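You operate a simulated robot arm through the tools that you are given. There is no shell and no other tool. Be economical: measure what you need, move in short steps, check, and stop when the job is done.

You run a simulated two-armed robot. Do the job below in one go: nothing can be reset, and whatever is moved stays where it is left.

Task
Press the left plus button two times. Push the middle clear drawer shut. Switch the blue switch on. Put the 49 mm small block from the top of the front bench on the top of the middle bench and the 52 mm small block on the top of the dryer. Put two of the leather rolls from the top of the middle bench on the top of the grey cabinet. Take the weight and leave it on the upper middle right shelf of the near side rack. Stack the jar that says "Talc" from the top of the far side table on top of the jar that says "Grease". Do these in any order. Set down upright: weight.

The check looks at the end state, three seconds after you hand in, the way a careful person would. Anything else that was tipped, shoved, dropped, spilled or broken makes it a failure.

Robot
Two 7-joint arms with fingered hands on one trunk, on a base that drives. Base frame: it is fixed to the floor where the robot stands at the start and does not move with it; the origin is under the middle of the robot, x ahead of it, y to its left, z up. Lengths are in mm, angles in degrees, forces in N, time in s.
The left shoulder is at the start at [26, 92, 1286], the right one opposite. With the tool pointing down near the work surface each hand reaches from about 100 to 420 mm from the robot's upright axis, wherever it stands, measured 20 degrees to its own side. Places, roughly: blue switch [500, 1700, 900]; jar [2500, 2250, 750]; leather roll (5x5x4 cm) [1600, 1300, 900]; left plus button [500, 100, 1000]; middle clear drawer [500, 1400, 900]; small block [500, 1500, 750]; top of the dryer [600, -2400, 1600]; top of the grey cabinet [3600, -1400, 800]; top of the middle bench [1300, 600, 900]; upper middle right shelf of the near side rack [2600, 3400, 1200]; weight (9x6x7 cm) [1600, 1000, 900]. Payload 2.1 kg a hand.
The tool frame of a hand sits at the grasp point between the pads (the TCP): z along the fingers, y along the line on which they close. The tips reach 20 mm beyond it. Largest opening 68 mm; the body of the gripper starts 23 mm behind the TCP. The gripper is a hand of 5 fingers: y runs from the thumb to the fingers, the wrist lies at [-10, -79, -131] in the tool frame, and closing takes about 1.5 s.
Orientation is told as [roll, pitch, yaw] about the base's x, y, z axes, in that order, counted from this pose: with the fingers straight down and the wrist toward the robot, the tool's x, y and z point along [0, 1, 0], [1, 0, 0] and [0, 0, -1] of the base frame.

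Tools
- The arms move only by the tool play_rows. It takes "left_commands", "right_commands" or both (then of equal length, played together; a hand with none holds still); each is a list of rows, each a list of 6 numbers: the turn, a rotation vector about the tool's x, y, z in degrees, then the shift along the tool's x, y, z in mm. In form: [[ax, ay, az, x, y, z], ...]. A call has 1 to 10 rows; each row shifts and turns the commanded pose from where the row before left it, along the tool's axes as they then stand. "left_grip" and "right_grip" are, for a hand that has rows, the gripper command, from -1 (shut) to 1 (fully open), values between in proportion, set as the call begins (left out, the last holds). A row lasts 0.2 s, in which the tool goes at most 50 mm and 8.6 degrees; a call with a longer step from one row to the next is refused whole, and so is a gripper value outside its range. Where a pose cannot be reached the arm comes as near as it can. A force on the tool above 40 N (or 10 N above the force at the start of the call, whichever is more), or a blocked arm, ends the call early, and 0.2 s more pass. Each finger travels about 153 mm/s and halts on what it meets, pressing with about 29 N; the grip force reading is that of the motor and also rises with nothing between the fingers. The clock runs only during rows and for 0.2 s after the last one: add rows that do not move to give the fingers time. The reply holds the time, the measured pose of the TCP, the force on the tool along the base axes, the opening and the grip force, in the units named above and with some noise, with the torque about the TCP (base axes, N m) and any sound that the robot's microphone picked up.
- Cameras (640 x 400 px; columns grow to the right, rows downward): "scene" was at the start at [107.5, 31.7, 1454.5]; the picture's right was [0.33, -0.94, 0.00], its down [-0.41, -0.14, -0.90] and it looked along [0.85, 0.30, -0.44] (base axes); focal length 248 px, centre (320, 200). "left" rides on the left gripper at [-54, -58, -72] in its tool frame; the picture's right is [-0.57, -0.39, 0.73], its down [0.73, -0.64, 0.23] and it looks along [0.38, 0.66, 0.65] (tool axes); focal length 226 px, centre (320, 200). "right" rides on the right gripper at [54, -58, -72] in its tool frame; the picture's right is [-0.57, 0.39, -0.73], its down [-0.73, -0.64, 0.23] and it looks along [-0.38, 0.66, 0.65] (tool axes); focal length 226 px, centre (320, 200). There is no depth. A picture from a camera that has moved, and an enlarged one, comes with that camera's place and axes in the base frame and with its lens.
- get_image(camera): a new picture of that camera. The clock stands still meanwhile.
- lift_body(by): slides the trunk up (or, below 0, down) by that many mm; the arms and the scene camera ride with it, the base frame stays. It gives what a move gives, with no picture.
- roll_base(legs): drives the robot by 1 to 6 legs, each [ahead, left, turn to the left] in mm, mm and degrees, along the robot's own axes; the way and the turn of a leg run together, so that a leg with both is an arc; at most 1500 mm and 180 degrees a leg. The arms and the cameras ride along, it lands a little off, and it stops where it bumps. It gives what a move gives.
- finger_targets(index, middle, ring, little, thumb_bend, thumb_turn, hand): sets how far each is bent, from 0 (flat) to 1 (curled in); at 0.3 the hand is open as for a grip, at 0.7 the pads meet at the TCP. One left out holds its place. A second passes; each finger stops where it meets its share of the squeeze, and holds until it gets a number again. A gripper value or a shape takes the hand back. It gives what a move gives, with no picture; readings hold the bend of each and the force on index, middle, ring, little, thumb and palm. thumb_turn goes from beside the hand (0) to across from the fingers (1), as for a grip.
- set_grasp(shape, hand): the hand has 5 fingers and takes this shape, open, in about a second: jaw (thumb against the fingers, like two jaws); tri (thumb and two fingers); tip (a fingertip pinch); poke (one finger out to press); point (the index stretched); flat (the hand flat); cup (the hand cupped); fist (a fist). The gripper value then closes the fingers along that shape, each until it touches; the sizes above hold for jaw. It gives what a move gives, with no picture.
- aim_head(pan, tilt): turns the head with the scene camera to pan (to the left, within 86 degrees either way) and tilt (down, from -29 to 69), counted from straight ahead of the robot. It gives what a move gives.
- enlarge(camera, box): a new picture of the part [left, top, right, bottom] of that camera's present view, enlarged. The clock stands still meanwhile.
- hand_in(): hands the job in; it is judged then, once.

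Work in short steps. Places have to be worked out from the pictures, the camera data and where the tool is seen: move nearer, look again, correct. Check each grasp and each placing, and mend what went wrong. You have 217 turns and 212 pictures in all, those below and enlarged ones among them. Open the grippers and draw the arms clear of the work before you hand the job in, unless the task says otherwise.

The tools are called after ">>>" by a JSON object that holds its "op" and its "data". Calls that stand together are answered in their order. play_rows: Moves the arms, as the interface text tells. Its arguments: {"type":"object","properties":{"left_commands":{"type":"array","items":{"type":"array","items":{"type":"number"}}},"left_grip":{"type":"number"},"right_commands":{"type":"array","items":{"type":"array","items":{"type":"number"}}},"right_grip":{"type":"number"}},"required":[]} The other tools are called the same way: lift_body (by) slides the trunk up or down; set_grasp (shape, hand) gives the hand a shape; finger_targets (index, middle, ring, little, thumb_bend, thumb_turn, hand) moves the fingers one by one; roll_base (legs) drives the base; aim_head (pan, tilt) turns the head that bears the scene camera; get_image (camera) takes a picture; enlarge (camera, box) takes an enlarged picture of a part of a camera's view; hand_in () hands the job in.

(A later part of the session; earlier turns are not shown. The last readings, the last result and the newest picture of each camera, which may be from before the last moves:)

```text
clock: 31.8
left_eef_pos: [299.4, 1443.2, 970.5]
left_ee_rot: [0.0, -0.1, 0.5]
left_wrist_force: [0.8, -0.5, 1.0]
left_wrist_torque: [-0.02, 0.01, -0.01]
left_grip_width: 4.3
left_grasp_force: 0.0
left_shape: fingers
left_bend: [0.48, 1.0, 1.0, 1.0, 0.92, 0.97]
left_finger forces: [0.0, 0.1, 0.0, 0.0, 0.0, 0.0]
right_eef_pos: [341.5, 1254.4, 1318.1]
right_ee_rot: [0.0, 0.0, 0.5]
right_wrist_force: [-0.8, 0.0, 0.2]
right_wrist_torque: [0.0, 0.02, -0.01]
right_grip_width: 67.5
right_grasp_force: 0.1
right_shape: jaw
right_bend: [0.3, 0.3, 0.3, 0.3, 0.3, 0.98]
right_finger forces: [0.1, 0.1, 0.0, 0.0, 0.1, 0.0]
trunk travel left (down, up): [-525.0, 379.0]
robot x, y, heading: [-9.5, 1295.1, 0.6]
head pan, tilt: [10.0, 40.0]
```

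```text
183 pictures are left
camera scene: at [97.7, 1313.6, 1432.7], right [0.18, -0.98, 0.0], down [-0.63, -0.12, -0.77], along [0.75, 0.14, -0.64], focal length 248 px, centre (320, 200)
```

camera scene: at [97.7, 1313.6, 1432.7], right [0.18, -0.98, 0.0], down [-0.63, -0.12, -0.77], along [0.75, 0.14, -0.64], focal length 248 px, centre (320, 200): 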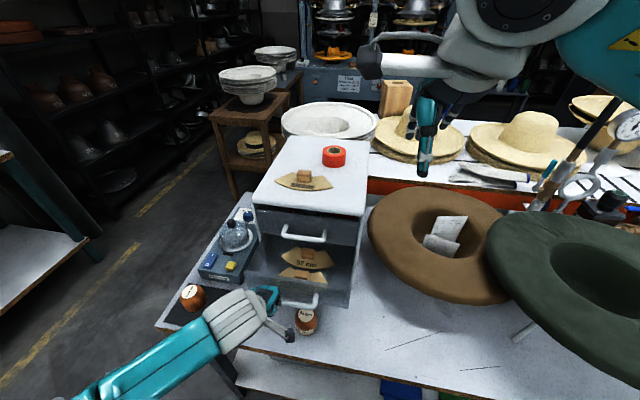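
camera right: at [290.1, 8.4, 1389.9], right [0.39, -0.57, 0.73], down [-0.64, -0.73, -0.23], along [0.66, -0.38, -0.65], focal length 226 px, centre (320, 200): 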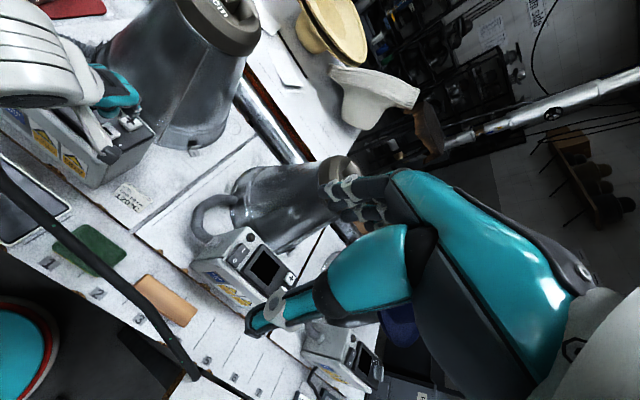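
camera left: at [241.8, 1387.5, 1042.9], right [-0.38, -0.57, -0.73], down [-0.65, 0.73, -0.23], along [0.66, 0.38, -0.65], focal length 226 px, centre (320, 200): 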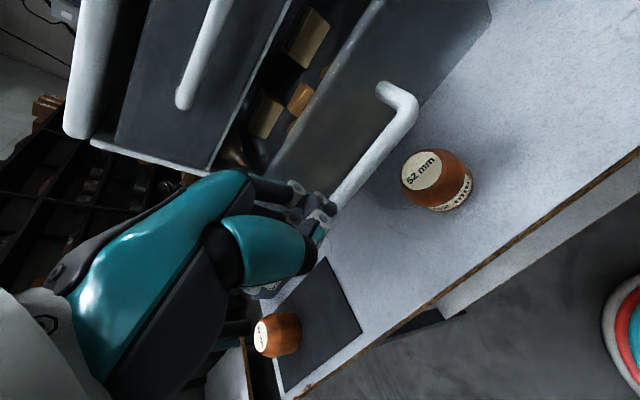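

Recomputed: handle bar is at x≈342, z≈940, y 1368–1461; block top only at z 857, so it's safe below. Lower 32 mm, centre and start pushing.

>>> {"op": "play_rows", "data": {"left_commands": [[0, 0, 0, -8, -5, 16], [0, 0, 0, -8, -5, 16], [0, 0, 0, 0, 10, 0], [0, 0, 0, 0, 10, 0], [0, 0, 0, 0, 10, 0], [0, 0, 0, 0, 10, 0]]}}

>>> {"op": "get_image", "data": {"camera": "left"}}

```text
clock: 33.2
left_eef_pos: [330.1, 1426.8, 938.7]
left_ee_rot: [0.1, -0.1, 0.6]
left_wrist_force: [0.2, 0.1, 0.3]
left_wrist_torque: [0.04, 0.03, -0.01]
left_grip_width: 4.1
left_grasp_force: 0.0
left_shape: fingers
left_bend: [0.48, 1.0, 1.0, 1.0, 0.92, 0.97]
left_finger forces: [0.0, 0.1, 0.0, 0.0, 0.0, 0.0]
right_eef_pos: [341.6, 1255.3, 1318.0]
right_ee_rot: [0.1, 0.0, 0.6]
right_wrist_force: [-0.6, 0.4, 0.8]
right_wrist_torque: [0.05, 0.01, 0.02]
right_grip_width: 67.5
right_grasp_force: 0.0
right_shape: jaw
right_bend: [0.3, 0.3, 0.3, 0.3, 0.3, 0.98]
right_finger forces: [0.0, 0.0, 0.0, 0.1, 0.0, 0.0]
trunk travel left (down, up): [-525.0, 379.0]
robot x, y, heading: [-6.4, 1294.0, 0.6]
head pan, tilt: [10.0, 40.0]
```

```text
182 pictures are left
camera left: at [273.1, 1371.0, 1011.6], right [-0.38, -0.57, -0.73], down [-0.65, 0.73, -0.23], along [0.66, 0.38, -0.65], focal length 226 px, centre (320, 200)
```

left: 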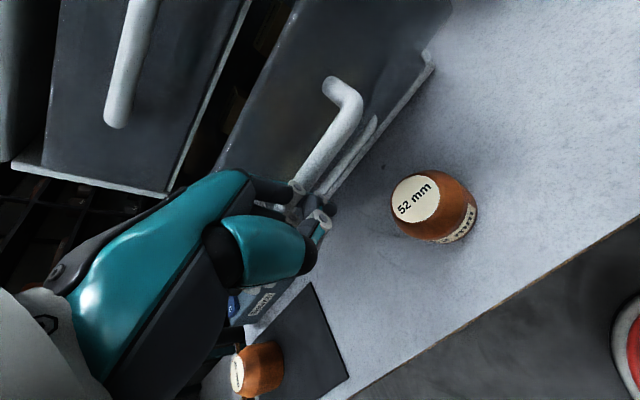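

No contact yet; finger is just before the bar. I continue pushing forward slowly.

>>> {"op": "play_rows", "data": {"left_commands": [[0, 0, 0, 0, 10, 0], [0, 0, 0, 0, 10, 0], [0, 0, 0, 0, 10, 0], [0, 0, 0, 0, 10, 0], [0, 0, 0, 0, 10, 0], [0, 0, 0, 0, 0, 0]]}}

>>> {"op": "get_image", "data": {"camera": "left"}}

>>> {"op": "get_image", "data": {"camera": "scene"}}

```text
clock: 34.6
left_eef_pos: [380.2, 1425.4, 938.6]
left_ee_rot: [-0.1, 0.0, 0.6]
left_wrist_force: [0.6, 0.6, -0.1]
left_wrist_torque: [-0.02, 0.01, 0.04]
left_grip_width: 4.2
left_grasp_force: 0.1
left_shape: fingers
left_bend: [0.48, 1.0, 1.0, 1.0, 0.92, 0.97]
left_finger forces: [0.0, 0.1, 0.0, 0.0, 0.0, 0.0]
right_eef_pos: [341.6, 1254.4, 1316.3]
right_ee_rot: [0.1, 0.0, 0.6]
right_wrist_force: [-0.3, -0.3, 0.4]
right_wrist_torque: [0.0, -0.01, 0.01]
right_grip_width: 67.6
right_grasp_force: 0.1
right_shape: jaw
right_bend: [0.3, 0.3, 0.3, 0.3, 0.3, 0.98]
right_finger forces: [0.0, 0.1, 0.1, 0.0, 0.0, 0.1]
trunk travel left (down, up): [-525.0, 379.0]
robot x, y, heading: [-9.5, 1293.4, 0.8]
head pan, tilt: [10.0, 40.0]
```

```text
181 pictures are left
camera left: at [322.4, 1371.3, 1011.1], right [-0.38, -0.57, -0.73], down [-0.65, 0.73, -0.23], along [0.66, 0.38, -0.65], focal length 226 px, centre (320, 200)
```

left: 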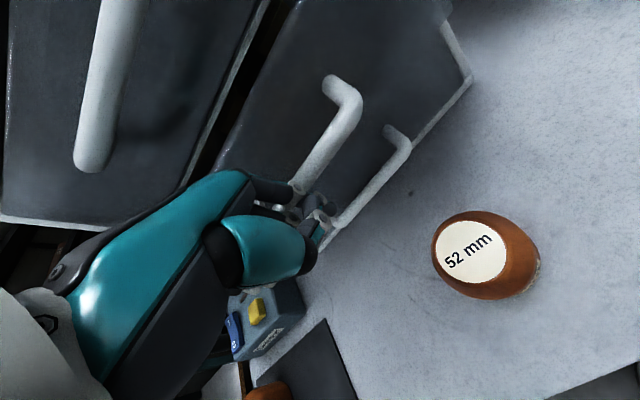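

```text
180 pictures are left
camera scene: at [97.8, 1313.6, 1432.7], right [0.18, -0.98, 0.0], down [-0.63, -0.12, -0.77], along [0.75, 0.14, -0.64], focal length 248 px, centre (320, 200)
```

scene: 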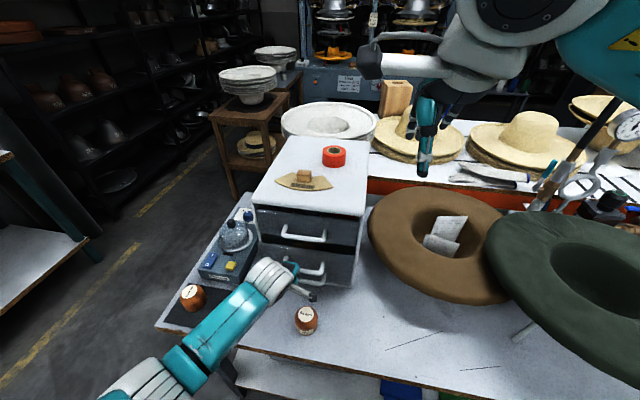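

The drawer is sliding in easily. I keep pushing to the stop, force limited.

>>> {"op": "play_rows", "data": {"left_commands": [[0, 0, 0, 0, 8, 0], [0, 0, 0, 0, 8, 0], [0, 0, 0, 0, 8, 0], [0, 0, 0, 0, 8, 0], [0, 0, 0, 0, 6, 0], [0, 0, 0, 0, 4, 0], [0, 0, 0, 0, 4, 0], [0, 0, 0, 0, 4, 0], [0, 0, 0, 0, 0, 0]]}}

>>> {"op": "get_image", "data": {"camera": "left"}}

>>> {"op": "enlarge", "data": {"camera": "scene", "box": [230, 190, 390, 290]}}

```text
clock: 36.3
left_eef_pos: [419.5, 1426.0, 940.8]
left_ee_rot: [0.0, 0.2, 0.5]
left_wrist_force: [-28.7, -0.7, 18.9]
left_wrist_torque: [-0.03, -0.31, -0.19]
left_grip_width: 2.9
left_grasp_force: 24.4
left_shape: fingers
left_bend: [0.7, 1.0, 1.0, 1.0, 0.91, 0.93]
left_finger forces: [27.4, 5.8, 0.0, 0.0, 16.8, 0.0]
right_eef_pos: [335.6, 1254.4, 1318.7]
right_ee_rot: [0.0, -0.3, 0.6]
right_wrist_force: [-0.4, 1.3, 0.0]
right_wrist_torque: [-0.01, 0.03, 0.0]
right_grip_width: 67.5
right_grasp_force: 0.0
right_shape: jaw
right_bend: [0.3, 0.3, 0.3, 0.3, 0.3, 0.98]
right_finger forces: [0.0, 0.0, 0.0, 0.1, 0.0, 0.0]
trunk travel left (down, up): [-525.0, 379.0]
robot x, y, heading: [-7.7, 1295.7, 0.6]
head pan, tilt: [10.0, 40.0]
stopped in row 8 (left hand): the force on the tool passed its limit at 41 N (the readings are from after the stop); the commanded pose is now the measured one
```

```text
179 pictures are left
camera left: at [362.7, 1371.1, 1012.5], right [-0.38, -0.57, -0.73], down [-0.65, 0.73, -0.23], along [0.66, 0.38, -0.65], focal length 226 px, centre (320, 200)
```

left: 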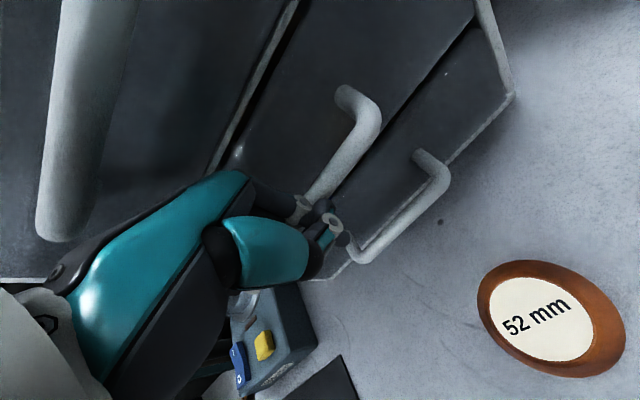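

```text
4.00 times, centred on (310, 240) of scene
camera zoom: at [90.7, 1312.9, 1433.5], right [0.18, -0.98, 0.0], down [-0.63, -0.12, -0.77], along [0.76, 0.14, -0.64], focal length 990 px, centre (360, 40)
```

zoom: 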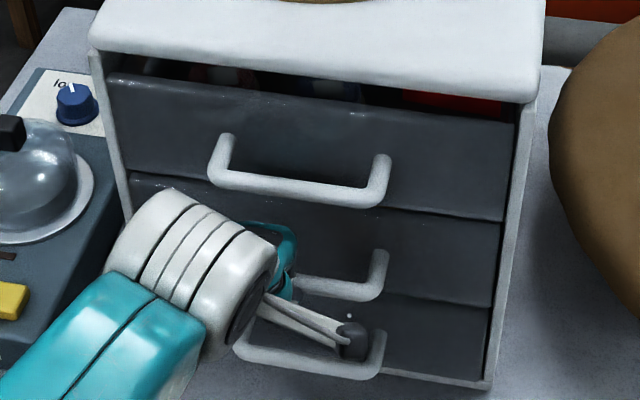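

The drawer looks flush. I back off straight, then rise, and verify.

>>> {"op": "play_rows", "data": {"left_commands": [[0, 0, 0, 0, -10, 0], [0, 0, 0, 0, -20, 0], [0, 0, 0, 0, -30, 0], [0, 0, 0, 5, -20, -30], [0, 0, 0, 10, -10, -45], [0, 0, 0, 15, 0, -45], [0, 0, 0, 20, 0, -40], [0, 0, 0, 20, 10, -10]]}}

>>> {"op": "enlarge", "data": {"camera": "scene", "box": [180, 190, 372, 310]}}

>>> {"op": "get_image", "data": {"camera": "left"}}

```text
clock: 38.1
left_eef_pos: [343.9, 1496.6, 1108.4]
left_ee_rot: [0.1, 0.3, 0.6]
left_wrist_force: [-0.4, 0.0, -0.2]
left_wrist_torque: [-0.03, 0.01, -0.01]
left_grip_width: 7.4
left_grasp_force: 0.0
left_shape: fingers
left_bend: [0.55, 1.0, 1.0, 1.0, 0.94, 0.94]
left_finger forces: [0.1, 0.0, 0.1, 0.0, 0.1, 0.0]
right_eef_pos: [342.1, 1255.9, 1316.6]
right_ee_rot: [0.0, 0.0, 0.6]
right_wrist_force: [0.6, 0.2, 0.1]
right_wrist_torque: [0.0, -0.03, 0.01]
right_grip_width: 67.5
right_grasp_force: 0.0
right_shape: jaw
right_bend: [0.3, 0.3, 0.3, 0.3, 0.3, 0.98]
right_finger forces: [0.0, 0.0, 0.0, 0.1, 0.0, 0.0]
trunk travel left (down, up): [-525.0, 379.0]
robot x, y, heading: [-7.5, 1295.0, 0.3]
head pan, tilt: [10.0, 40.0]
```

```text
3.33 times, centred on (276, 250) of scene
camera zoom: at [97.5, 1313.7, 1432.7], right [0.18, -0.98, 0.0], down [-0.63, -0.12, -0.77], along [0.75, 0.14, -0.64], focal length 825 px, centre (467, 33)
```

zoom: 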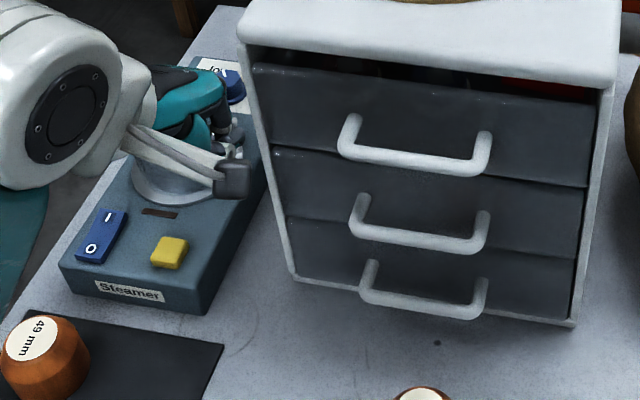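

```text
176 pictures are left
camera left: at [287.3, 1441.7, 1180.8], right [-0.39, -0.57, -0.73], down [-0.65, 0.73, -0.23], along [0.66, 0.38, -0.65], focal length 226 px, centre (320, 200)
```

left: 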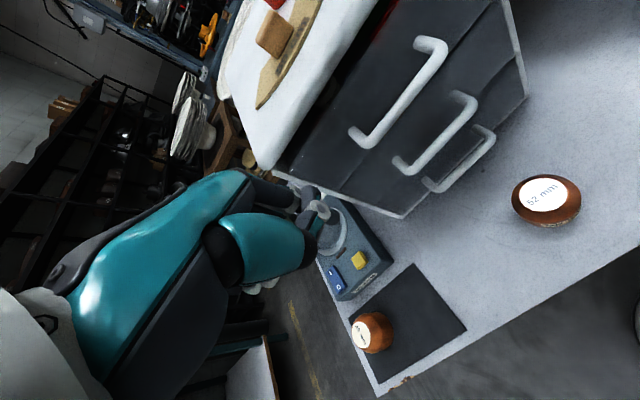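

Drawer is shut flush with the others. The blue rocker is near [502,1723,815]. I drive a bit left and ahead and lower the trunk so the left hand can reach it.

>>> {"op": "roll_base", "data": {"legs": [[0, 290, 0], [40, 0, 0]]}}

>>> {"op": "aim_head", "data": {"pan": 18, "tilt": 50}}

>>> {"op": "get_image", "data": {"camera": "scene"}}

>>> {"op": "get_image", "data": {"camera": "left"}}

```text
clock: 40.5
left_eef_pos: [382.5, 1786.7, 1108.1]
left_ee_rot: [0.0, 0.5, 0.6]
left_wrist_force: [-0.1, -0.4, 0.4]
left_wrist_torque: [0.03, -0.02, -0.02]
left_grip_width: 7.4
left_grasp_force: 0.0
left_shape: fingers
left_bend: [0.55, 1.0, 1.0, 1.0, 0.94, 0.94]
left_finger forces: [0.0, 0.0, 0.0, 0.0, 0.0, 0.0]
right_eef_pos: [380.0, 1544.7, 1316.5]
right_ee_rot: [0.0, 0.1, 0.5]
right_wrist_force: [-0.6, 1.3, -0.3]
right_wrist_torque: [0.0, -0.01, -0.02]
right_grip_width: 67.8
right_grasp_force: 0.2
right_shape: jaw
right_bend: [0.3, 0.3, 0.3, 0.3, 0.3, 0.98]
right_finger forces: [0.0, 0.1, 0.0, 0.0, 0.0, 0.0]
trunk travel left (down, up): [-525.0, 379.0]
robot x, y, heading: [30.1, 1587.6, 0.4]
head pan, tilt: [10.0, 40.0]
```

```text
clock: 41.3
left_eef_pos: [382.0, 1785.7, 1108.7]
left_ee_rot: [0.0, 0.4, 0.5]
left_wrist_force: [-0.1, 0.7, 0.8]
left_wrist_torque: [0.01, 0.02, 0.02]
left_grip_width: 7.8
left_grasp_force: 0.0
left_shape: fingers
left_bend: [0.55, 1.0, 1.0, 1.0, 0.94, 0.94]
left_finger forces: [0.0, 0.1, 0.1, 0.1, 0.0, 0.1]
right_eef_pos: [379.2, 1544.9, 1317.0]
right_ee_rot: [0.0, 0.0, 0.5]
right_wrist_force: [-0.8, 0.5, -0.1]
right_wrist_torque: [-0.02, -0.01, -0.02]
right_grip_width: 67.4
right_grasp_force: 0.1
right_shape: jaw
right_bend: [0.3, 0.3, 0.3, 0.3, 0.3, 0.98]
right_finger forces: [0.2, 0.0, 0.1, 0.1, 0.1, 0.0]
trunk travel left (down, up): [-525.0, 379.0]
robot x, y, heading: [32.5, 1588.6, 0.4]
head pan, tilt: [18.0, 50.0]
```

```text
175 pictures are left
camera scene: at [124.8, 1612.2, 1418.6], right [0.32, -0.95, 0.0], down [-0.73, -0.24, -0.64], along [0.61, 0.2, -0.77], focal length 248 px, centre (320, 200)
```

scene: 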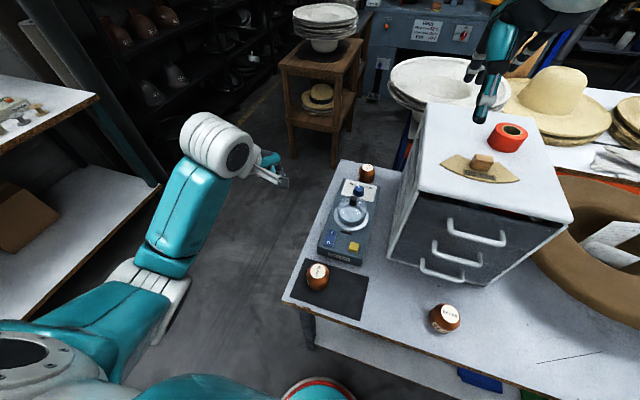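

```text
174 pictures are left
camera left: at [325.6, 1730.8, 1180.4], right [-0.39, -0.57, -0.73], down [-0.65, 0.73, -0.23], along [0.66, 0.38, -0.65], focal length 226 px, centre (320, 200)
```

left: 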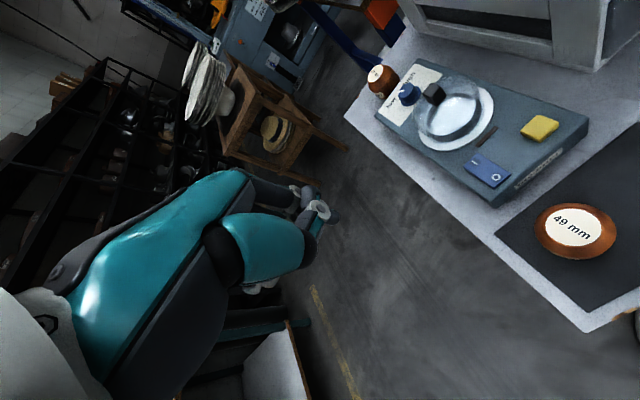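

Now better geometry: rocker "I" end at about [466,1693,864]. I bring the fingertip above it.

>>> {"op": "play_rows", "data": {"left_commands": [[0, 0, 0, -17, 13.6, 30], [0, 0, 0, -17, 13.6, 30], [0, 0, 0, -17, 13.6, 30], [0, 0, 0, -17, 13.6, 30], [0, 0, 0, -17, 13.6, 30], [0, 0, 0, 0, 0, 0]]}}

>>> {"op": "get_image", "data": {"camera": "left"}}

>>> {"op": "enlarge", "data": {"camera": "scene", "box": [270, 180, 398, 260]}}

```text
clock: 42.7
left_eef_pos: [451.5, 1700.8, 957.7]
left_ee_rot: [0.0, 0.3, 0.5]
left_wrist_force: [0.4, 0.7, 0.3]
left_wrist_torque: [0.01, 0.01, 0.01]
left_grip_width: 7.6
left_grasp_force: 0.2
left_shape: fingers
left_bend: [0.55, 1.0, 1.0, 1.0, 0.94, 0.94]
left_finger forces: [0.0, 0.1, 0.0, 0.1, 0.0, 0.0]
right_eef_pos: [379.9, 1544.5, 1316.5]
right_ee_rot: [0.0, 0.0, 0.5]
right_wrist_force: [-0.3, 0.0, 0.5]
right_wrist_torque: [0.0, 0.0, 0.0]
right_grip_width: 67.6
right_grasp_force: 0.0
right_shape: jaw
right_bend: [0.3, 0.3, 0.3, 0.3, 0.3, 0.98]
right_finger forces: [0.0, 0.0, 0.0, 0.0, 0.1, 0.0]
trunk travel left (down, up): [-525.0, 379.0]
robot x, y, heading: [30.1, 1586.3, 0.5]
head pan, tilt: [18.0, 50.0]
```

```text
173 pictures are left
camera left: at [394.3, 1646.1, 1029.7], right [-0.39, -0.57, -0.73], down [-0.65, 0.73, -0.23], along [0.66, 0.38, -0.65], focal length 226 px, centre (320, 200)
```

left: 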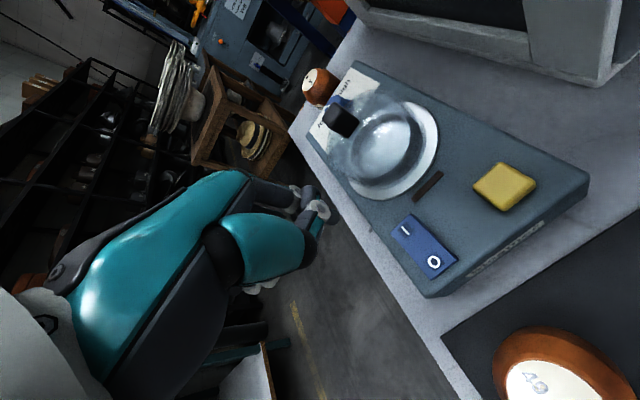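

```text
5.00 times, centred on (334, 220) of scene
camera zoom: at [124.7, 1612.2, 1418.5], right [0.32, -0.95, 0.0], down [-0.73, -0.24, -0.64], along [0.61, 0.2, -0.77], focal length 1238 px, centre (250, 100)
```

zoom: 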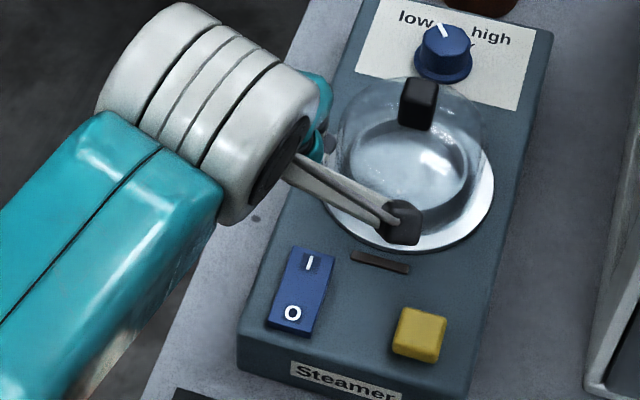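

Zoom on the fingertip to know its exact spot in the hand view.

>>> {"op": "enlarge", "data": {"camera": "left", "box": [260, 160, 420, 260]}}

```text
4.00 times, centred on (340, 210) of left
camera zoom: at [394.3, 1646.1, 1029.7], right [-0.39, -0.57, -0.73], down [-0.65, 0.73, -0.23], along [0.66, 0.38, -0.65], focal length 904 px, centre (240, 160)
```

zoom: 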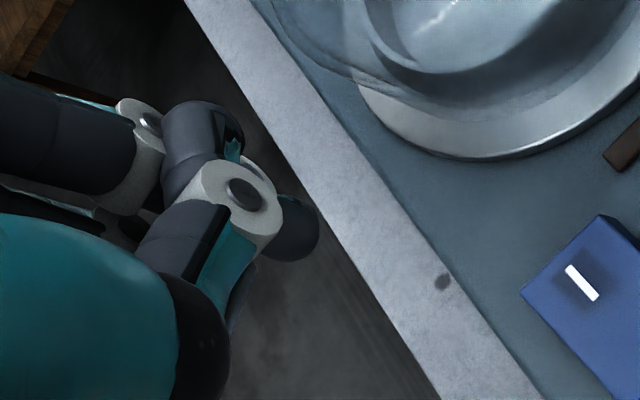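

Tip ≈ TCP+[10,-7,-14]. Shift +12 in x, descend 60 mm, and look.

>>> {"op": "play_rows", "data": {"left_commands": [[0, 0, 0, 0, 6, 15], [0, 0, 0, 0, 6, 15], [0, 0, 0, 0, 0, 15], [0, 0, 0, 0, 0, 15], [0, 0, 0, 0, 0, 0]]}}

>>> {"op": "enlarge", "data": {"camera": "left", "box": [260, 160, 420, 260]}}

>>> {"op": "enlarge", "data": {"camera": "scene", "box": [270, 180, 398, 260]}}

```text
clock: 43.9
left_eef_pos: [462.1, 1702.2, 896.9]
left_ee_rot: [0.0, 0.4, 0.5]
left_wrist_force: [0.1, 0.0, -0.4]
left_wrist_torque: [0.01, 0.03, -0.02]
left_grip_width: 7.7
left_grasp_force: 0.1
left_shape: fingers
left_bend: [0.55, 1.0, 1.0, 1.0, 0.94, 0.94]
left_finger forces: [0.0, 0.0, 0.1, 0.1, 0.0, 0.1]
right_eef_pos: [380.3, 1544.3, 1316.1]
right_ee_rot: [0.0, 0.0, 0.5]
right_wrist_force: [-0.7, -0.7, 0.3]
right_wrist_torque: [-0.02, 0.02, 0.02]
right_grip_width: 67.5
right_grasp_force: 0.0
right_shape: jaw
right_bend: [0.3, 0.3, 0.3, 0.3, 0.3, 0.98]
right_finger forces: [0.0, 0.0, 0.1, 0.1, 0.1, 0.0]
trunk travel left (down, up): [-525.0, 379.0]
robot x, y, heading: [29.3, 1588.3, 0.4]
head pan, tilt: [18.0, 50.0]
```

```text
4.00 times, centred on (340, 210) of left
camera zoom: at [405.1, 1647.1, 969.8], right [-0.39, -0.57, -0.73], down [-0.65, 0.73, -0.23], along [0.66, 0.38, -0.65], focal length 904 px, centre (240, 160)
```

zoom: 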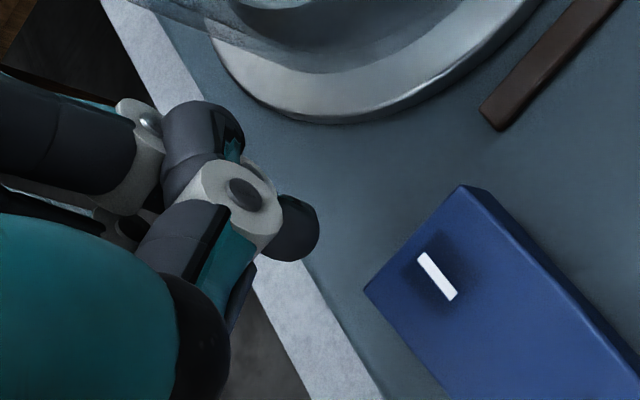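

```text
5.00 times, centred on (334, 220) of scene
camera zoom: at [124.7, 1612.1, 1418.5], right [0.32, -0.95, 0.0], down [-0.73, -0.24, -0.64], along [0.61, 0.2, -0.77], focal length 1238 px, centre (250, 100)
```

zoom: 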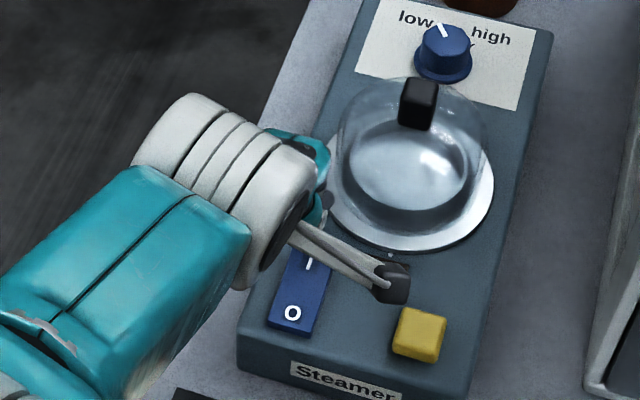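

Tip is aligned over "I", about 28 mm up. Descend gently to press.

>>> {"op": "play_rows", "data": {"left_commands": [[0, 0, 0, 0, 0, 10], [0, 0, 0, 0, 0, 8], [0, 0, 0, 0, 0, 4], [0, 0, 0, 0, 0, 2], [0, 0, 0, 0, 0, 2], [0, 0, 0, 0, 0, 0]]}}

>>> {"op": "enlarge", "data": {"camera": "left", "box": [260, 160, 420, 260]}}

```text
clock: 45.3
left_eef_pos: [454.2, 1703.1, 878.5]
left_ee_rot: [0.1, 0.4, 0.4]
left_wrist_force: [-0.1, 0.2, 0.8]
left_wrist_torque: [-0.03, -0.04, -0.02]
left_grip_width: 7.7
left_grasp_force: 0.4
left_shape: fingers
left_bend: [0.54, 1.0, 1.0, 1.0, 0.95, 0.94]
left_finger forces: [0.9, 0.0, 0.0, 0.1, 0.0, 0.1]
left hand out of reach, approached as far as the arm can: row 2, 5
right_eef_pos: [380.2, 1544.0, 1316.8]
right_ee_rot: [0.0, 0.0, 0.5]
right_wrist_force: [0.4, -0.3, 0.1]
right_wrist_torque: [0.03, -0.04, 0.0]
right_grip_width: 67.7
right_grasp_force: 0.1
right_shape: jaw
right_bend: [0.3, 0.3, 0.3, 0.3, 0.3, 0.98]
right_finger forces: [0.1, 0.0, 0.1, 0.0, 0.0, 0.0]
trunk travel left (down, up): [-525.0, 379.0]
robot x, y, heading: [29.1, 1587.3, 0.6]
head pan, tilt: [18.0, 50.0]
```

```text
4.00 times, centred on (340, 210) of left
camera zoom: at [397.8, 1647.8, 951.8], right [-0.39, -0.57, -0.73], down [-0.65, 0.73, -0.23], along [0.66, 0.38, -0.65], focal length 904 px, centre (240, 160)
```

zoom: 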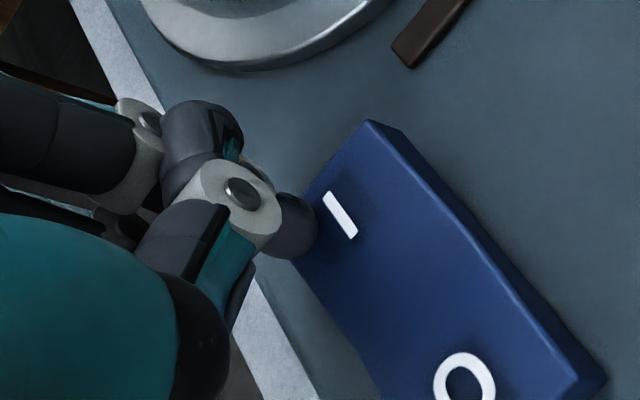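

Reach limit met. I raise the hand 100 mm, then lower the trunk 100 mm to gain reach.

>>> {"op": "play_rows", "data": {"left_commands": [[0, 0, 0, 0, 0, -20], [0, 0, 0, 0, 0, -40], [0, 0, 0, 0, 0, -40], [0, 0, 0, 0, 0, -40], [0, 0, 0, 0, 0, 0]]}}

>>> {"op": "lift_body", "data": {"by": -120}}

>>> {"op": "enlarge", "data": {"camera": "left", "box": [260, 160, 420, 260]}}

```text
clock: 46.5
left_eef_pos: [456.2, 1702.9, 1020.4]
left_ee_rot: [0.0, 0.3, 0.6]
left_wrist_force: [-0.2, 0.5, 0.0]
left_wrist_torque: [0.01, -0.03, 0.0]
left_grip_width: 7.7
left_grasp_force: 0.0
left_shape: fingers
left_bend: [0.55, 1.0, 1.0, 1.0, 0.95, 0.94]
left_finger forces: [0.1, 0.0, 0.1, 0.0, 0.0, 0.0]
right_eef_pos: [380.4, 1543.9, 1317.4]
right_ee_rot: [0.0, 0.1, 0.5]
right_wrist_force: [-0.9, -0.2, -0.4]
right_wrist_torque: [-0.01, -0.02, -0.01]
right_grip_width: 67.7
right_grasp_force: 0.1
right_shape: jaw
right_bend: [0.3, 0.3, 0.3, 0.3, 0.3, 0.98]
right_finger forces: [0.1, 0.0, 0.0, 0.0, 0.0, 0.0]
trunk travel left (down, up): [-525.0, 379.0]
robot x, y, heading: [30.1, 1586.6, 0.6]
head pan, tilt: [18.0, 50.0]
```

```text
clock: 48.0
left_eef_pos: [455.8, 1702.6, 899.8]
left_ee_rot: [0.0, 0.4, 0.4]
left_wrist_force: [-0.5, 0.3, -0.1]
left_wrist_torque: [-0.02, 0.0, -0.03]
left_grip_width: 7.8
left_grasp_force: 0.0
left_shape: fingers
left_bend: [0.55, 1.0, 1.0, 1.0, 0.95, 0.94]
left_finger forces: [0.0, 0.0, 0.1, 0.1, 0.0, 0.0]
right_eef_pos: [379.5, 1543.8, 1196.4]
right_ee_rot: [-0.1, 0.0, 0.5]
right_wrist_force: [0.4, 0.6, 0.4]
right_wrist_torque: [-0.03, 0.01, 0.0]
right_grip_width: 67.7
right_grasp_force: 0.0
right_shape: jaw
right_bend: [0.3, 0.3, 0.3, 0.3, 0.3, 0.98]
right_finger forces: [0.0, 0.1, 0.0, 0.1, 0.0, 0.0]
trunk travel left (down, up): [-405.0, 499.0]
robot x, y, heading: [31.5, 1586.0, 0.5]
head pan, tilt: [18.0, 50.0]
```

```text
4.00 times, centred on (340, 210) of left
camera zoom: at [398.7, 1647.9, 971.9], right [-0.39, -0.57, -0.73], down [-0.65, 0.73, -0.23], along [0.66, 0.38, -0.65], focal length 904 px, centre (240, 160)
```

zoom: 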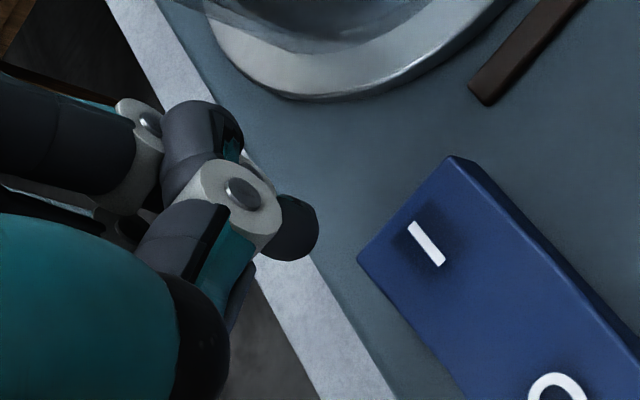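

I shift 6 mm toward −y to centre on the rocker and press down again.

>>> {"op": "play_rows", "data": {"left_commands": [[0, 0, 0, -6, 1, 0], [0, 0, 0, 0, 0, 10], [0, 0, 0, 0, 0, 8], [0, 0, 0, 0, 0, 2], [0, 0, 0, 0, 0, 2], [0, 0, 0, 0, 0, 0]]}}

>>> {"op": "enlarge", "data": {"camera": "left", "box": [260, 160, 420, 260]}}

```text
clock: 49.4
left_eef_pos: [456.9, 1696.1, 876.9]
left_ee_rot: [0.0, 0.3, 0.4]
left_wrist_force: [0.1, -0.3, -0.3]
left_wrist_torque: [-0.01, 0.02, -0.03]
left_grip_width: 7.7
left_grasp_force: 0.1
left_shape: fingers
left_bend: [0.55, 1.0, 1.0, 1.0, 0.95, 0.94]
left_finger forces: [0.0, 0.0, 0.0, 0.0, 0.0, 0.1]
right_eef_pos: [378.5, 1542.9, 1197.0]
right_ee_rot: [0.0, 0.0, 0.4]
right_wrist_force: [-0.1, 0.0, -0.7]
right_wrist_torque: [0.0, 0.02, -0.04]
right_grip_width: 67.3
right_grasp_force: 0.1
right_shape: jaw
right_bend: [0.3, 0.3, 0.3, 0.3, 0.3, 0.98]
right_finger forces: [0.0, 0.0, 0.1, 0.0, 0.1, 0.0]
trunk travel left (down, up): [-405.0, 499.0]
robot x, y, heading: [28.7, 1587.9, 0.5]
head pan, tilt: [18.0, 50.0]
```

```text
4.00 times, centred on (340, 210) of left
camera zoom: at [399.7, 1642.0, 949.5], right [-0.39, -0.57, -0.73], down [-0.65, 0.73, -0.23], along [0.66, 0.38, -0.65], focal length 904 px, centre (240, 160)
```

zoom: 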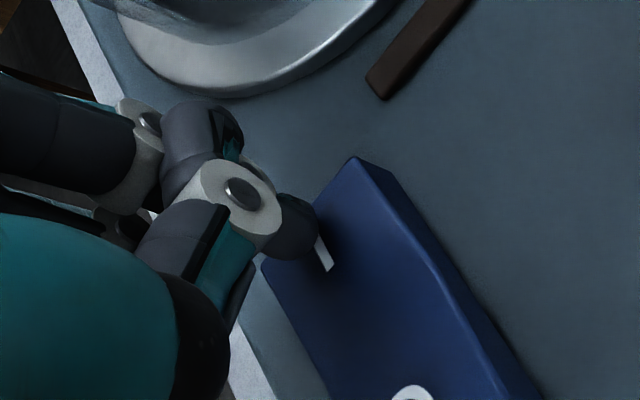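

Centred on the "I" end now, no contact yet. I press further in small steps.

>>> {"op": "play_rows", "data": {"left_commands": [[0, 0, 0, 0, 1, 2], [0, 0, 0, 0, 1, 2], [0, 0, 0, 0, 0, 2], [0, 0, 0, 0, 0, 2], [0, 0, 0, 0, 0, 0]]}}

>>> {"op": "enlarge", "data": {"camera": "left", "box": [260, 160, 420, 260]}}

```text
clock: 50.4
left_eef_pos: [460.8, 1696.4, 874.7]
left_ee_rot: [-0.2, -0.7, 0.5]
left_wrist_force: [-1.0, 1.0, 18.1]
left_wrist_torque: [-0.05, -0.26, 0.0]
left_grip_width: 7.7
left_grasp_force: 8.1
left_shape: fingers
left_bend: [0.57, 1.0, 1.0, 1.0, 0.94, 0.95]
left_finger forces: [17.4, 0.0, 0.0, 0.0, 0.0, 0.1]
right_eef_pos: [377.6, 1543.7, 1197.0]
right_ee_rot: [0.0, 0.0, 0.5]
right_wrist_force: [0.6, 0.2, 0.2]
right_wrist_torque: [0.0, -0.03, 0.01]
right_grip_width: 67.9
right_grasp_force: 0.0
right_shape: jaw
right_bend: [0.3, 0.3, 0.3, 0.3, 0.3, 0.98]
right_finger forces: [0.0, 0.1, 0.0, 0.0, 0.0, 0.0]
trunk travel left (down, up): [-405.0, 499.0]
robot x, y, heading: [31.5, 1586.7, 0.5]
head pan, tilt: [18.0, 50.0]
stopped in row 5 (left hand): the force on the tool passed its limit at 43 N (the readings are from after the stop); the commanded pose is now the measured one
```

```text
4.00 times, centred on (340, 210) of left
camera zoom: at [402.8, 1641.5, 946.1], right [-0.37, -0.57, -0.73], down [-0.64, 0.73, -0.24], along [0.67, 0.38, -0.64], focal length 904 px, centre (240, 160)
```

zoom: 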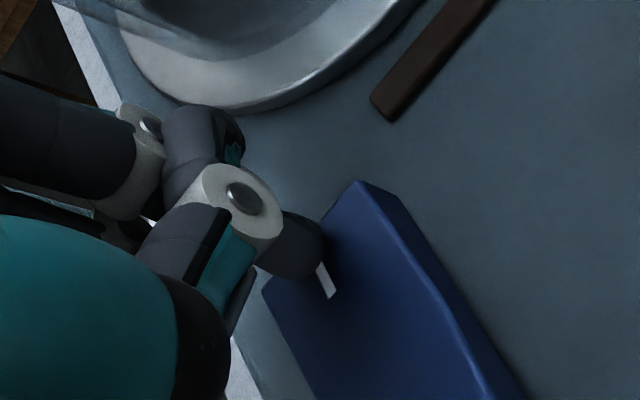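

43 N without a click. I lift and look whether the rocker has flipped.

>>> {"op": "play_rows", "data": {"left_commands": [[0, 0, 0, 0, 0, -20], [0, 0, 0, 10, -10, -30], [0, 0, 0, 10, -20, -30], [0, 0, 0, 10, -20, -30], [0, 0, 0, 0, 0, 0]]}}

>>> {"op": "enlarge", "data": {"camera": "scene", "box": [240, 130, 400, 230]}}

>>> {"op": "enlarge", "data": {"camera": "left", "box": [340, 160, 500, 260]}}

```text
clock: 51.6
left_eef_pos: [411.8, 1726.7, 981.2]
left_ee_rot: [0.0, -0.3, 0.5]
left_wrist_force: [0.0, -1.2, -0.5]
left_wrist_torque: [0.02, -0.02, 0.01]
left_grip_width: 7.7
left_grasp_force: 0.1
left_shape: fingers
left_bend: [0.55, 1.0, 1.0, 1.0, 0.95, 0.95]
left_finger forces: [0.0, 0.0, 0.0, 0.0, 0.0, 0.0]
right_eef_pos: [380.0, 1545.0, 1197.7]
right_ee_rot: [0.0, 0.0, 0.6]
right_wrist_force: [-0.2, -0.1, 0.0]
right_wrist_torque: [0.04, 0.02, 0.0]
right_grip_width: 67.7
right_grasp_force: 0.0
right_shape: jaw
right_bend: [0.3, 0.3, 0.3, 0.3, 0.3, 0.98]
right_finger forces: [0.0, 0.0, 0.0, 0.1, 0.0, 0.0]
trunk travel left (down, up): [-405.0, 499.0]
robot x, y, heading: [31.8, 1585.7, 0.5]
head pan, tilt: [18.0, 50.0]
```

```text
4.00 times, centred on (320, 180) of scene
camera zoom: at [135.2, 1612.3, 1298.0], right [0.32, -0.95, 0.0], down [-0.73, -0.24, -0.64], along [0.61, 0.2, -0.77], focal length 990 px, centre (320, 280)
```

zoom: 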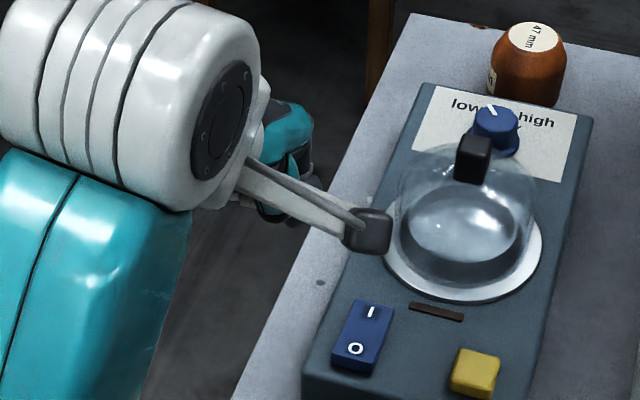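

```text
4.00 times, centred on (420, 210) of left
camera zoom: at [352.7, 1670.9, 1053.9], right [-0.38, -0.57, -0.73], down [-0.65, 0.73, -0.23], along [0.66, 0.38, -0.64], focal length 904 px, centre (-80, 160)
```

zoom: 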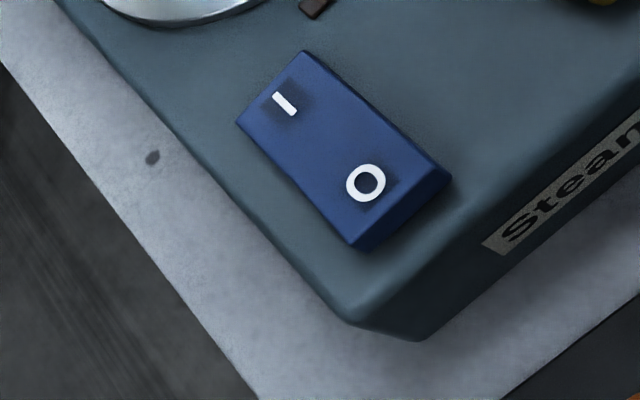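

The "0" end now looks raised and "I" down. I zoom in more to confirm it is on.

>>> {"op": "enlarge", "data": {"camera": "scene", "box": [310, 195, 374, 235]}}

>>> {"op": "enlarge", "data": {"camera": "left", "box": [390, 165, 470, 225]}}

```text
10.00 times, centred on (342, 215) of scene
camera zoom: at [135.2, 1612.3, 1298.0], right [0.32, -0.95, 0.0], down [-0.73, -0.24, -0.64], along [0.61, 0.2, -0.77], focal length 2476 px, centre (100, 50)
```

zoom: 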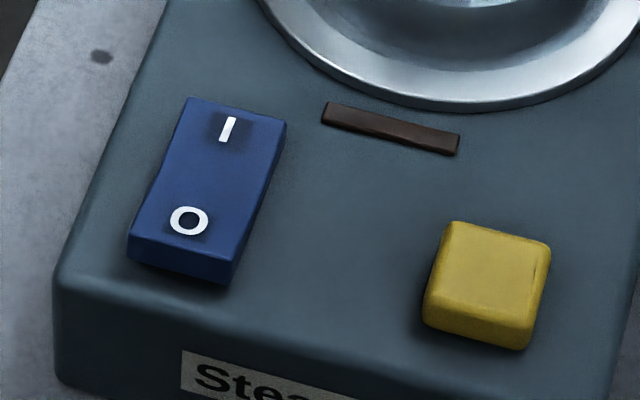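

```text
6.67 times, centred on (430, 195) of left
camera zoom: at [352.7, 1670.9, 1053.9], right [-0.38, -0.57, -0.73], down [-0.65, 0.73, -0.23], along [0.66, 0.38, -0.64], focal length 1507 px, centre (-413, 233)
```

zoom: 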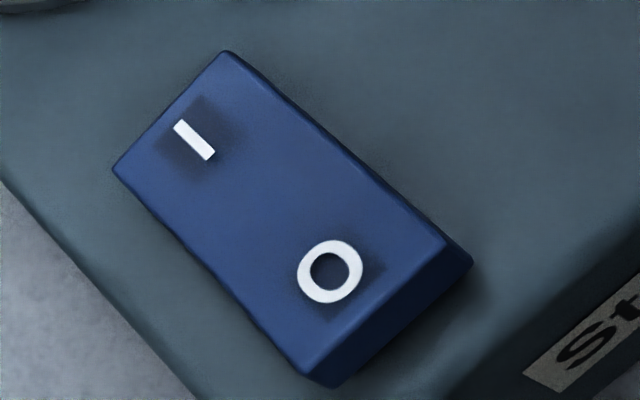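

Switch is on ("I" side down). Next the blocks: restore left jaw, raise the right hand view too, and get fresh pictures.

>>> {"op": "set_grasp", "data": {"hand": "left", "shape": "jaw"}}

>>> {"op": "aim_head", "data": {"pan": 0, "tilt": 55}}

>>> {"op": "get_image", "data": {"camera": "scene"}}

>>> {"op": "get_image", "data": {"camera": "right"}}

>>> {"op": "get_image", "data": {"camera": "left"}}

```text
clock: 52.5
left_eef_pos: [410.6, 1725.6, 982.0]
left_ee_rot: [-0.1, -0.4, 0.5]
left_wrist_force: [0.0, 0.4, -0.1]
left_wrist_torque: [0.03, 0.03, 0.02]
left_grip_width: 67.5
left_grasp_force: 0.1
left_shape: jaw
left_bend: [0.3, 0.3, 0.3, 0.3, 0.3, 0.98]
left_finger forces: [0.1, 0.0, 0.0, 0.0, 0.0, 0.0]
right_eef_pos: [379.4, 1544.6, 1196.2]
right_ee_rot: [0.0, -0.1, 0.5]
right_wrist_force: [-0.7, -0.3, 0.4]
right_wrist_torque: [0.0, -0.02, -0.01]
right_grip_width: 67.7
right_grasp_force: 0.0
right_shape: jaw
right_bend: [0.3, 0.3, 0.3, 0.3, 0.3, 0.98]
right_finger forces: [0.0, 0.1, 0.1, 0.0, 0.0, 0.0]
trunk travel left (down, up): [-405.0, 499.0]
robot x, y, heading: [31.6, 1583.4, 0.6]
head pan, tilt: [18.0, 50.0]
```

```text
clock: 53.3
left_eef_pos: [410.6, 1725.1, 981.9]
left_ee_rot: [-0.1, -0.3, 0.4]
left_wrist_force: [0.0, 1.0, -0.3]
left_wrist_torque: [-0.01, 0.05, 0.02]
left_grip_width: 67.5
left_grasp_force: 0.1
left_shape: jaw
left_bend: [0.3, 0.3, 0.3, 0.3, 0.3, 0.98]
left_finger forces: [0.0, 0.1, 0.0, 0.0, 0.0, 0.0]
right_eef_pos: [379.1, 1544.6, 1196.7]
right_ee_rot: [-0.1, 0.0, 0.5]
right_wrist_force: [0.6, -0.3, -0.2]
right_wrist_torque: [0.04, 0.05, -0.01]
right_grip_width: 67.8
right_grasp_force: 0.0
right_shape: jaw
right_bend: [0.3, 0.3, 0.3, 0.3, 0.3, 0.98]
right_finger forces: [0.0, 0.0, 0.0, 0.1, 0.0, 0.0]
trunk travel left (down, up): [-405.0, 499.0]
robot x, y, heading: [30.7, 1588.3, 0.5]
head pan, tilt: [0.0, 55.0]
```

```text
160 pictures are left
camera scene: at [134.3, 1588.5, 1291.5], right [0.01, -1.0, 0.0], down [-0.82, -0.01, -0.57], along [0.57, 0.01, -0.82], focal length 248 px, centre (320, 200)
```

scene: 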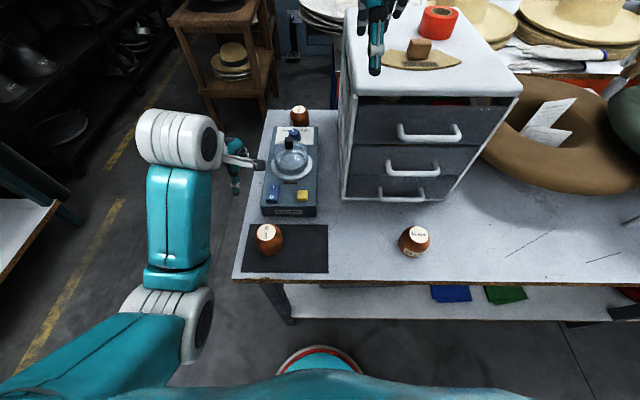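

```text
159 pictures are left
camera right: at [320.7, 1597.4, 1269.9], right [0.39, -0.56, 0.73], down [-0.63, -0.74, -0.23], along [0.67, -0.37, -0.65], focal length 226 px, centre (320, 200)
```

right: 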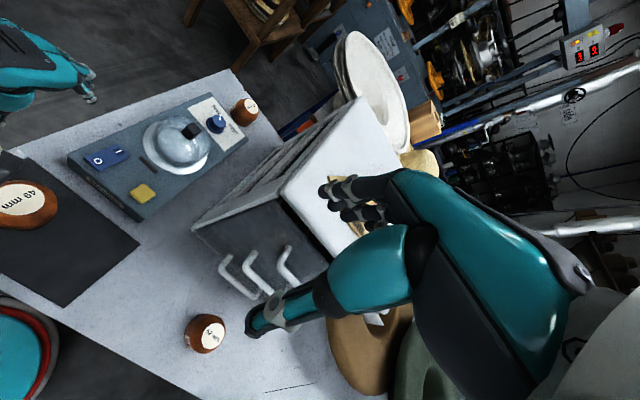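

```text
158 pictures are left
camera left: at [352.9, 1670.7, 1053.6], right [-0.38, -0.57, -0.73], down [-0.65, 0.73, -0.23], along [0.66, 0.38, -0.64], focal length 226 px, centre (320, 200)
```

left: 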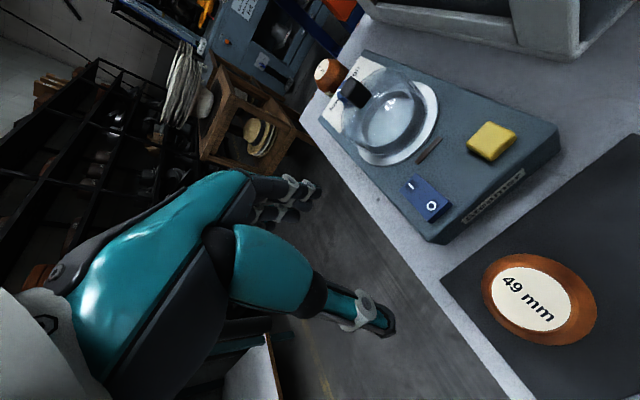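

Block 49: top at [356,1694,857]; block 52: top at [358,1404,857]. I centre the left hand over the 49 block and yaw −45° so fingers clear the steamer.

>>> {"op": "play_rows", "data": {"left_commands": [[0, 0, 0, -16, -28, 0], [0, 0, 0, -16, -27, 0], [0, 0, 7.5, 0, 0, 0], [0, 0, 7.5, 0, 0, 0], [0, 0, 7.5, 0, 0, 0], [0, 0, 7.5, 0, 0, 0], [0, 0, 7.5, 0, 0, 0], [0, 0, 7.5, 0, 0, 0], [0, 0, 0, 0, 0, 0]], "left_grip": 1}}

>>> {"op": "get_image", "data": {"camera": "left"}}

>>> {"op": "enlarge", "data": {"camera": "scene", "box": [200, 180, 360, 280]}}

```text
clock: 55.3
left_eef_pos: [354.4, 1694.0, 981.6]
left_ee_rot: [0.1, -0.1, -44.5]
left_wrist_force: [-1.2, 0.5, -0.3]
left_wrist_torque: [0.01, -0.04, -0.04]
left_grip_width: 68.0
left_grasp_force: 0.1
left_shape: jaw
left_bend: [0.3, 0.3, 0.3, 0.3, 0.3, 0.98]
left_finger forces: [0.0, 0.1, 0.0, 0.1, 0.1, 0.0]
right_eef_pos: [379.3, 1544.5, 1197.7]
right_ee_rot: [-0.1, 0.0, 0.5]
right_wrist_force: [-0.6, -0.3, -0.6]
right_wrist_torque: [-0.01, -0.03, -0.03]
right_grip_width: 67.9
right_grasp_force: 0.0
right_shape: jaw
right_bend: [0.3, 0.3, 0.3, 0.3, 0.3, 0.98]
right_finger forces: [0.0, 0.0, 0.0, 0.0, 0.0, 0.1]
trunk travel left (down, up): [-405.0, 499.0]
robot x, y, heading: [31.1, 1588.3, 0.3]
head pan, tilt: [0.0, 55.0]
```

```text
157 pictures are left
camera left: at [275.3, 1695.9, 1053.6], right [-0.67, -0.13, -0.73], down [0.06, 0.97, -0.23], along [0.74, -0.2, -0.64], focal length 226 px, centre (320, 200)
```

left: 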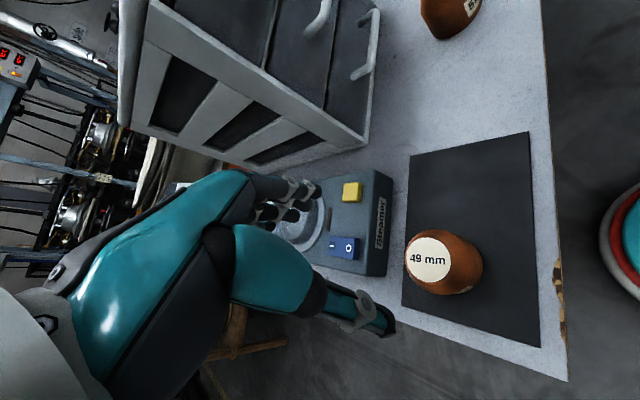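

```text
4.00 times, centred on (280, 230) of scene
camera zoom: at [134.3, 1588.5, 1291.5], right [0.01, -1.0, 0.0], down [-0.82, -0.01, -0.57], along [0.57, 0.01, -0.82], focal length 990 px, centre (480, 80)
```

zoom: 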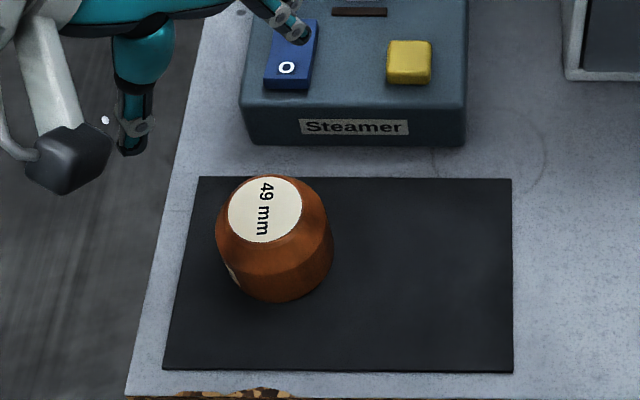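

Aligned. Descend 110 mm and check before the last bit.

>>> {"op": "play_rows", "data": {"left_commands": [[0, 0, 0, 0, 1, 30], [0, 0, 0, 0, 1, 30], [0, 0, 0, 0, 0, 30], [0, 0, 0, 0, 0, 20], [0, 0, 0, 0, 0, 0]]}}

>>> {"op": "get_image", "data": {"camera": "left"}}

>>> {"op": "enlarge", "data": {"camera": "scene", "box": [200, 180, 360, 280]}}

```text
clock: 56.5
left_eef_pos: [357.1, 1691.6, 871.5]
left_ee_rot: [0.2, -0.3, -44.5]
left_wrist_force: [-0.3, -0.3, -0.6]
left_wrist_torque: [0.03, -0.01, 0.04]
left_grip_width: 67.6
left_grasp_force: 0.2
left_shape: jaw
left_bend: [0.3, 0.3, 0.3, 0.3, 0.3, 0.98]
left_finger forces: [0.1, 0.0, 0.1, 0.0, 0.0, 0.0]
right_eef_pos: [379.8, 1543.4, 1197.5]
right_ee_rot: [0.0, 0.1, 0.5]
right_wrist_force: [0.4, -0.3, -0.1]
right_wrist_torque: [-0.01, -0.01, 0.0]
right_grip_width: 67.6
right_grasp_force: 0.0
right_shape: jaw
right_bend: [0.3, 0.3, 0.3, 0.3, 0.3, 0.98]
right_finger forces: [0.1, 0.0, 0.0, 0.1, 0.1, 0.0]
trunk travel left (down, up): [-405.0, 499.0]
robot x, y, heading: [28.5, 1588.0, 0.5]
head pan, tilt: [0.0, 55.0]
```

```text
155 pictures are left
camera left: at [277.2, 1694.1, 943.3], right [-0.67, -0.13, -0.73], down [0.06, 0.97, -0.23], along [0.74, -0.2, -0.64], focal length 226 px, centre (320, 200)
```

left: 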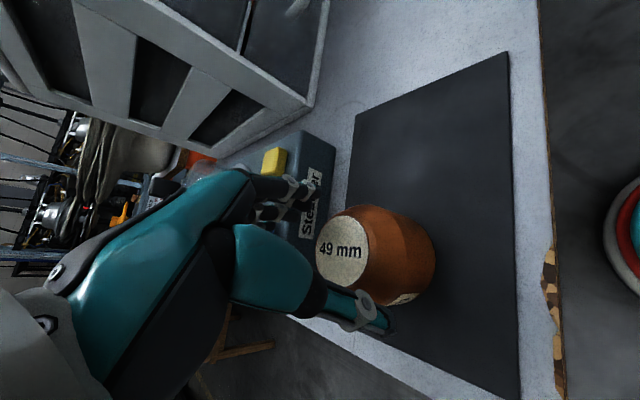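

```text
4.00 times, centred on (280, 230) of scene
camera zoom: at [134.3, 1588.5, 1291.5], right [0.01, -1.0, 0.0], down [-0.82, -0.01, -0.57], along [0.57, 0.01, -0.82], focal length 990 px, centre (480, 80)
```

zoom: 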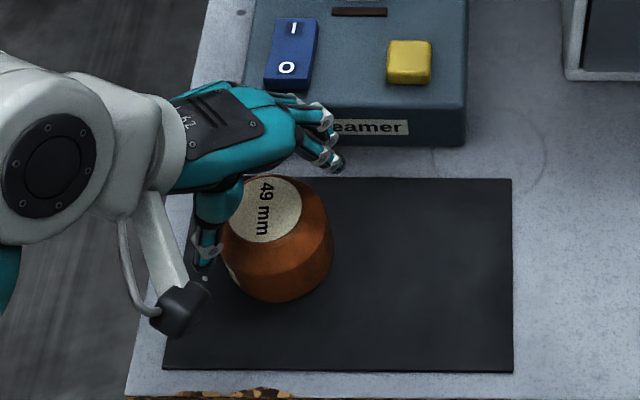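

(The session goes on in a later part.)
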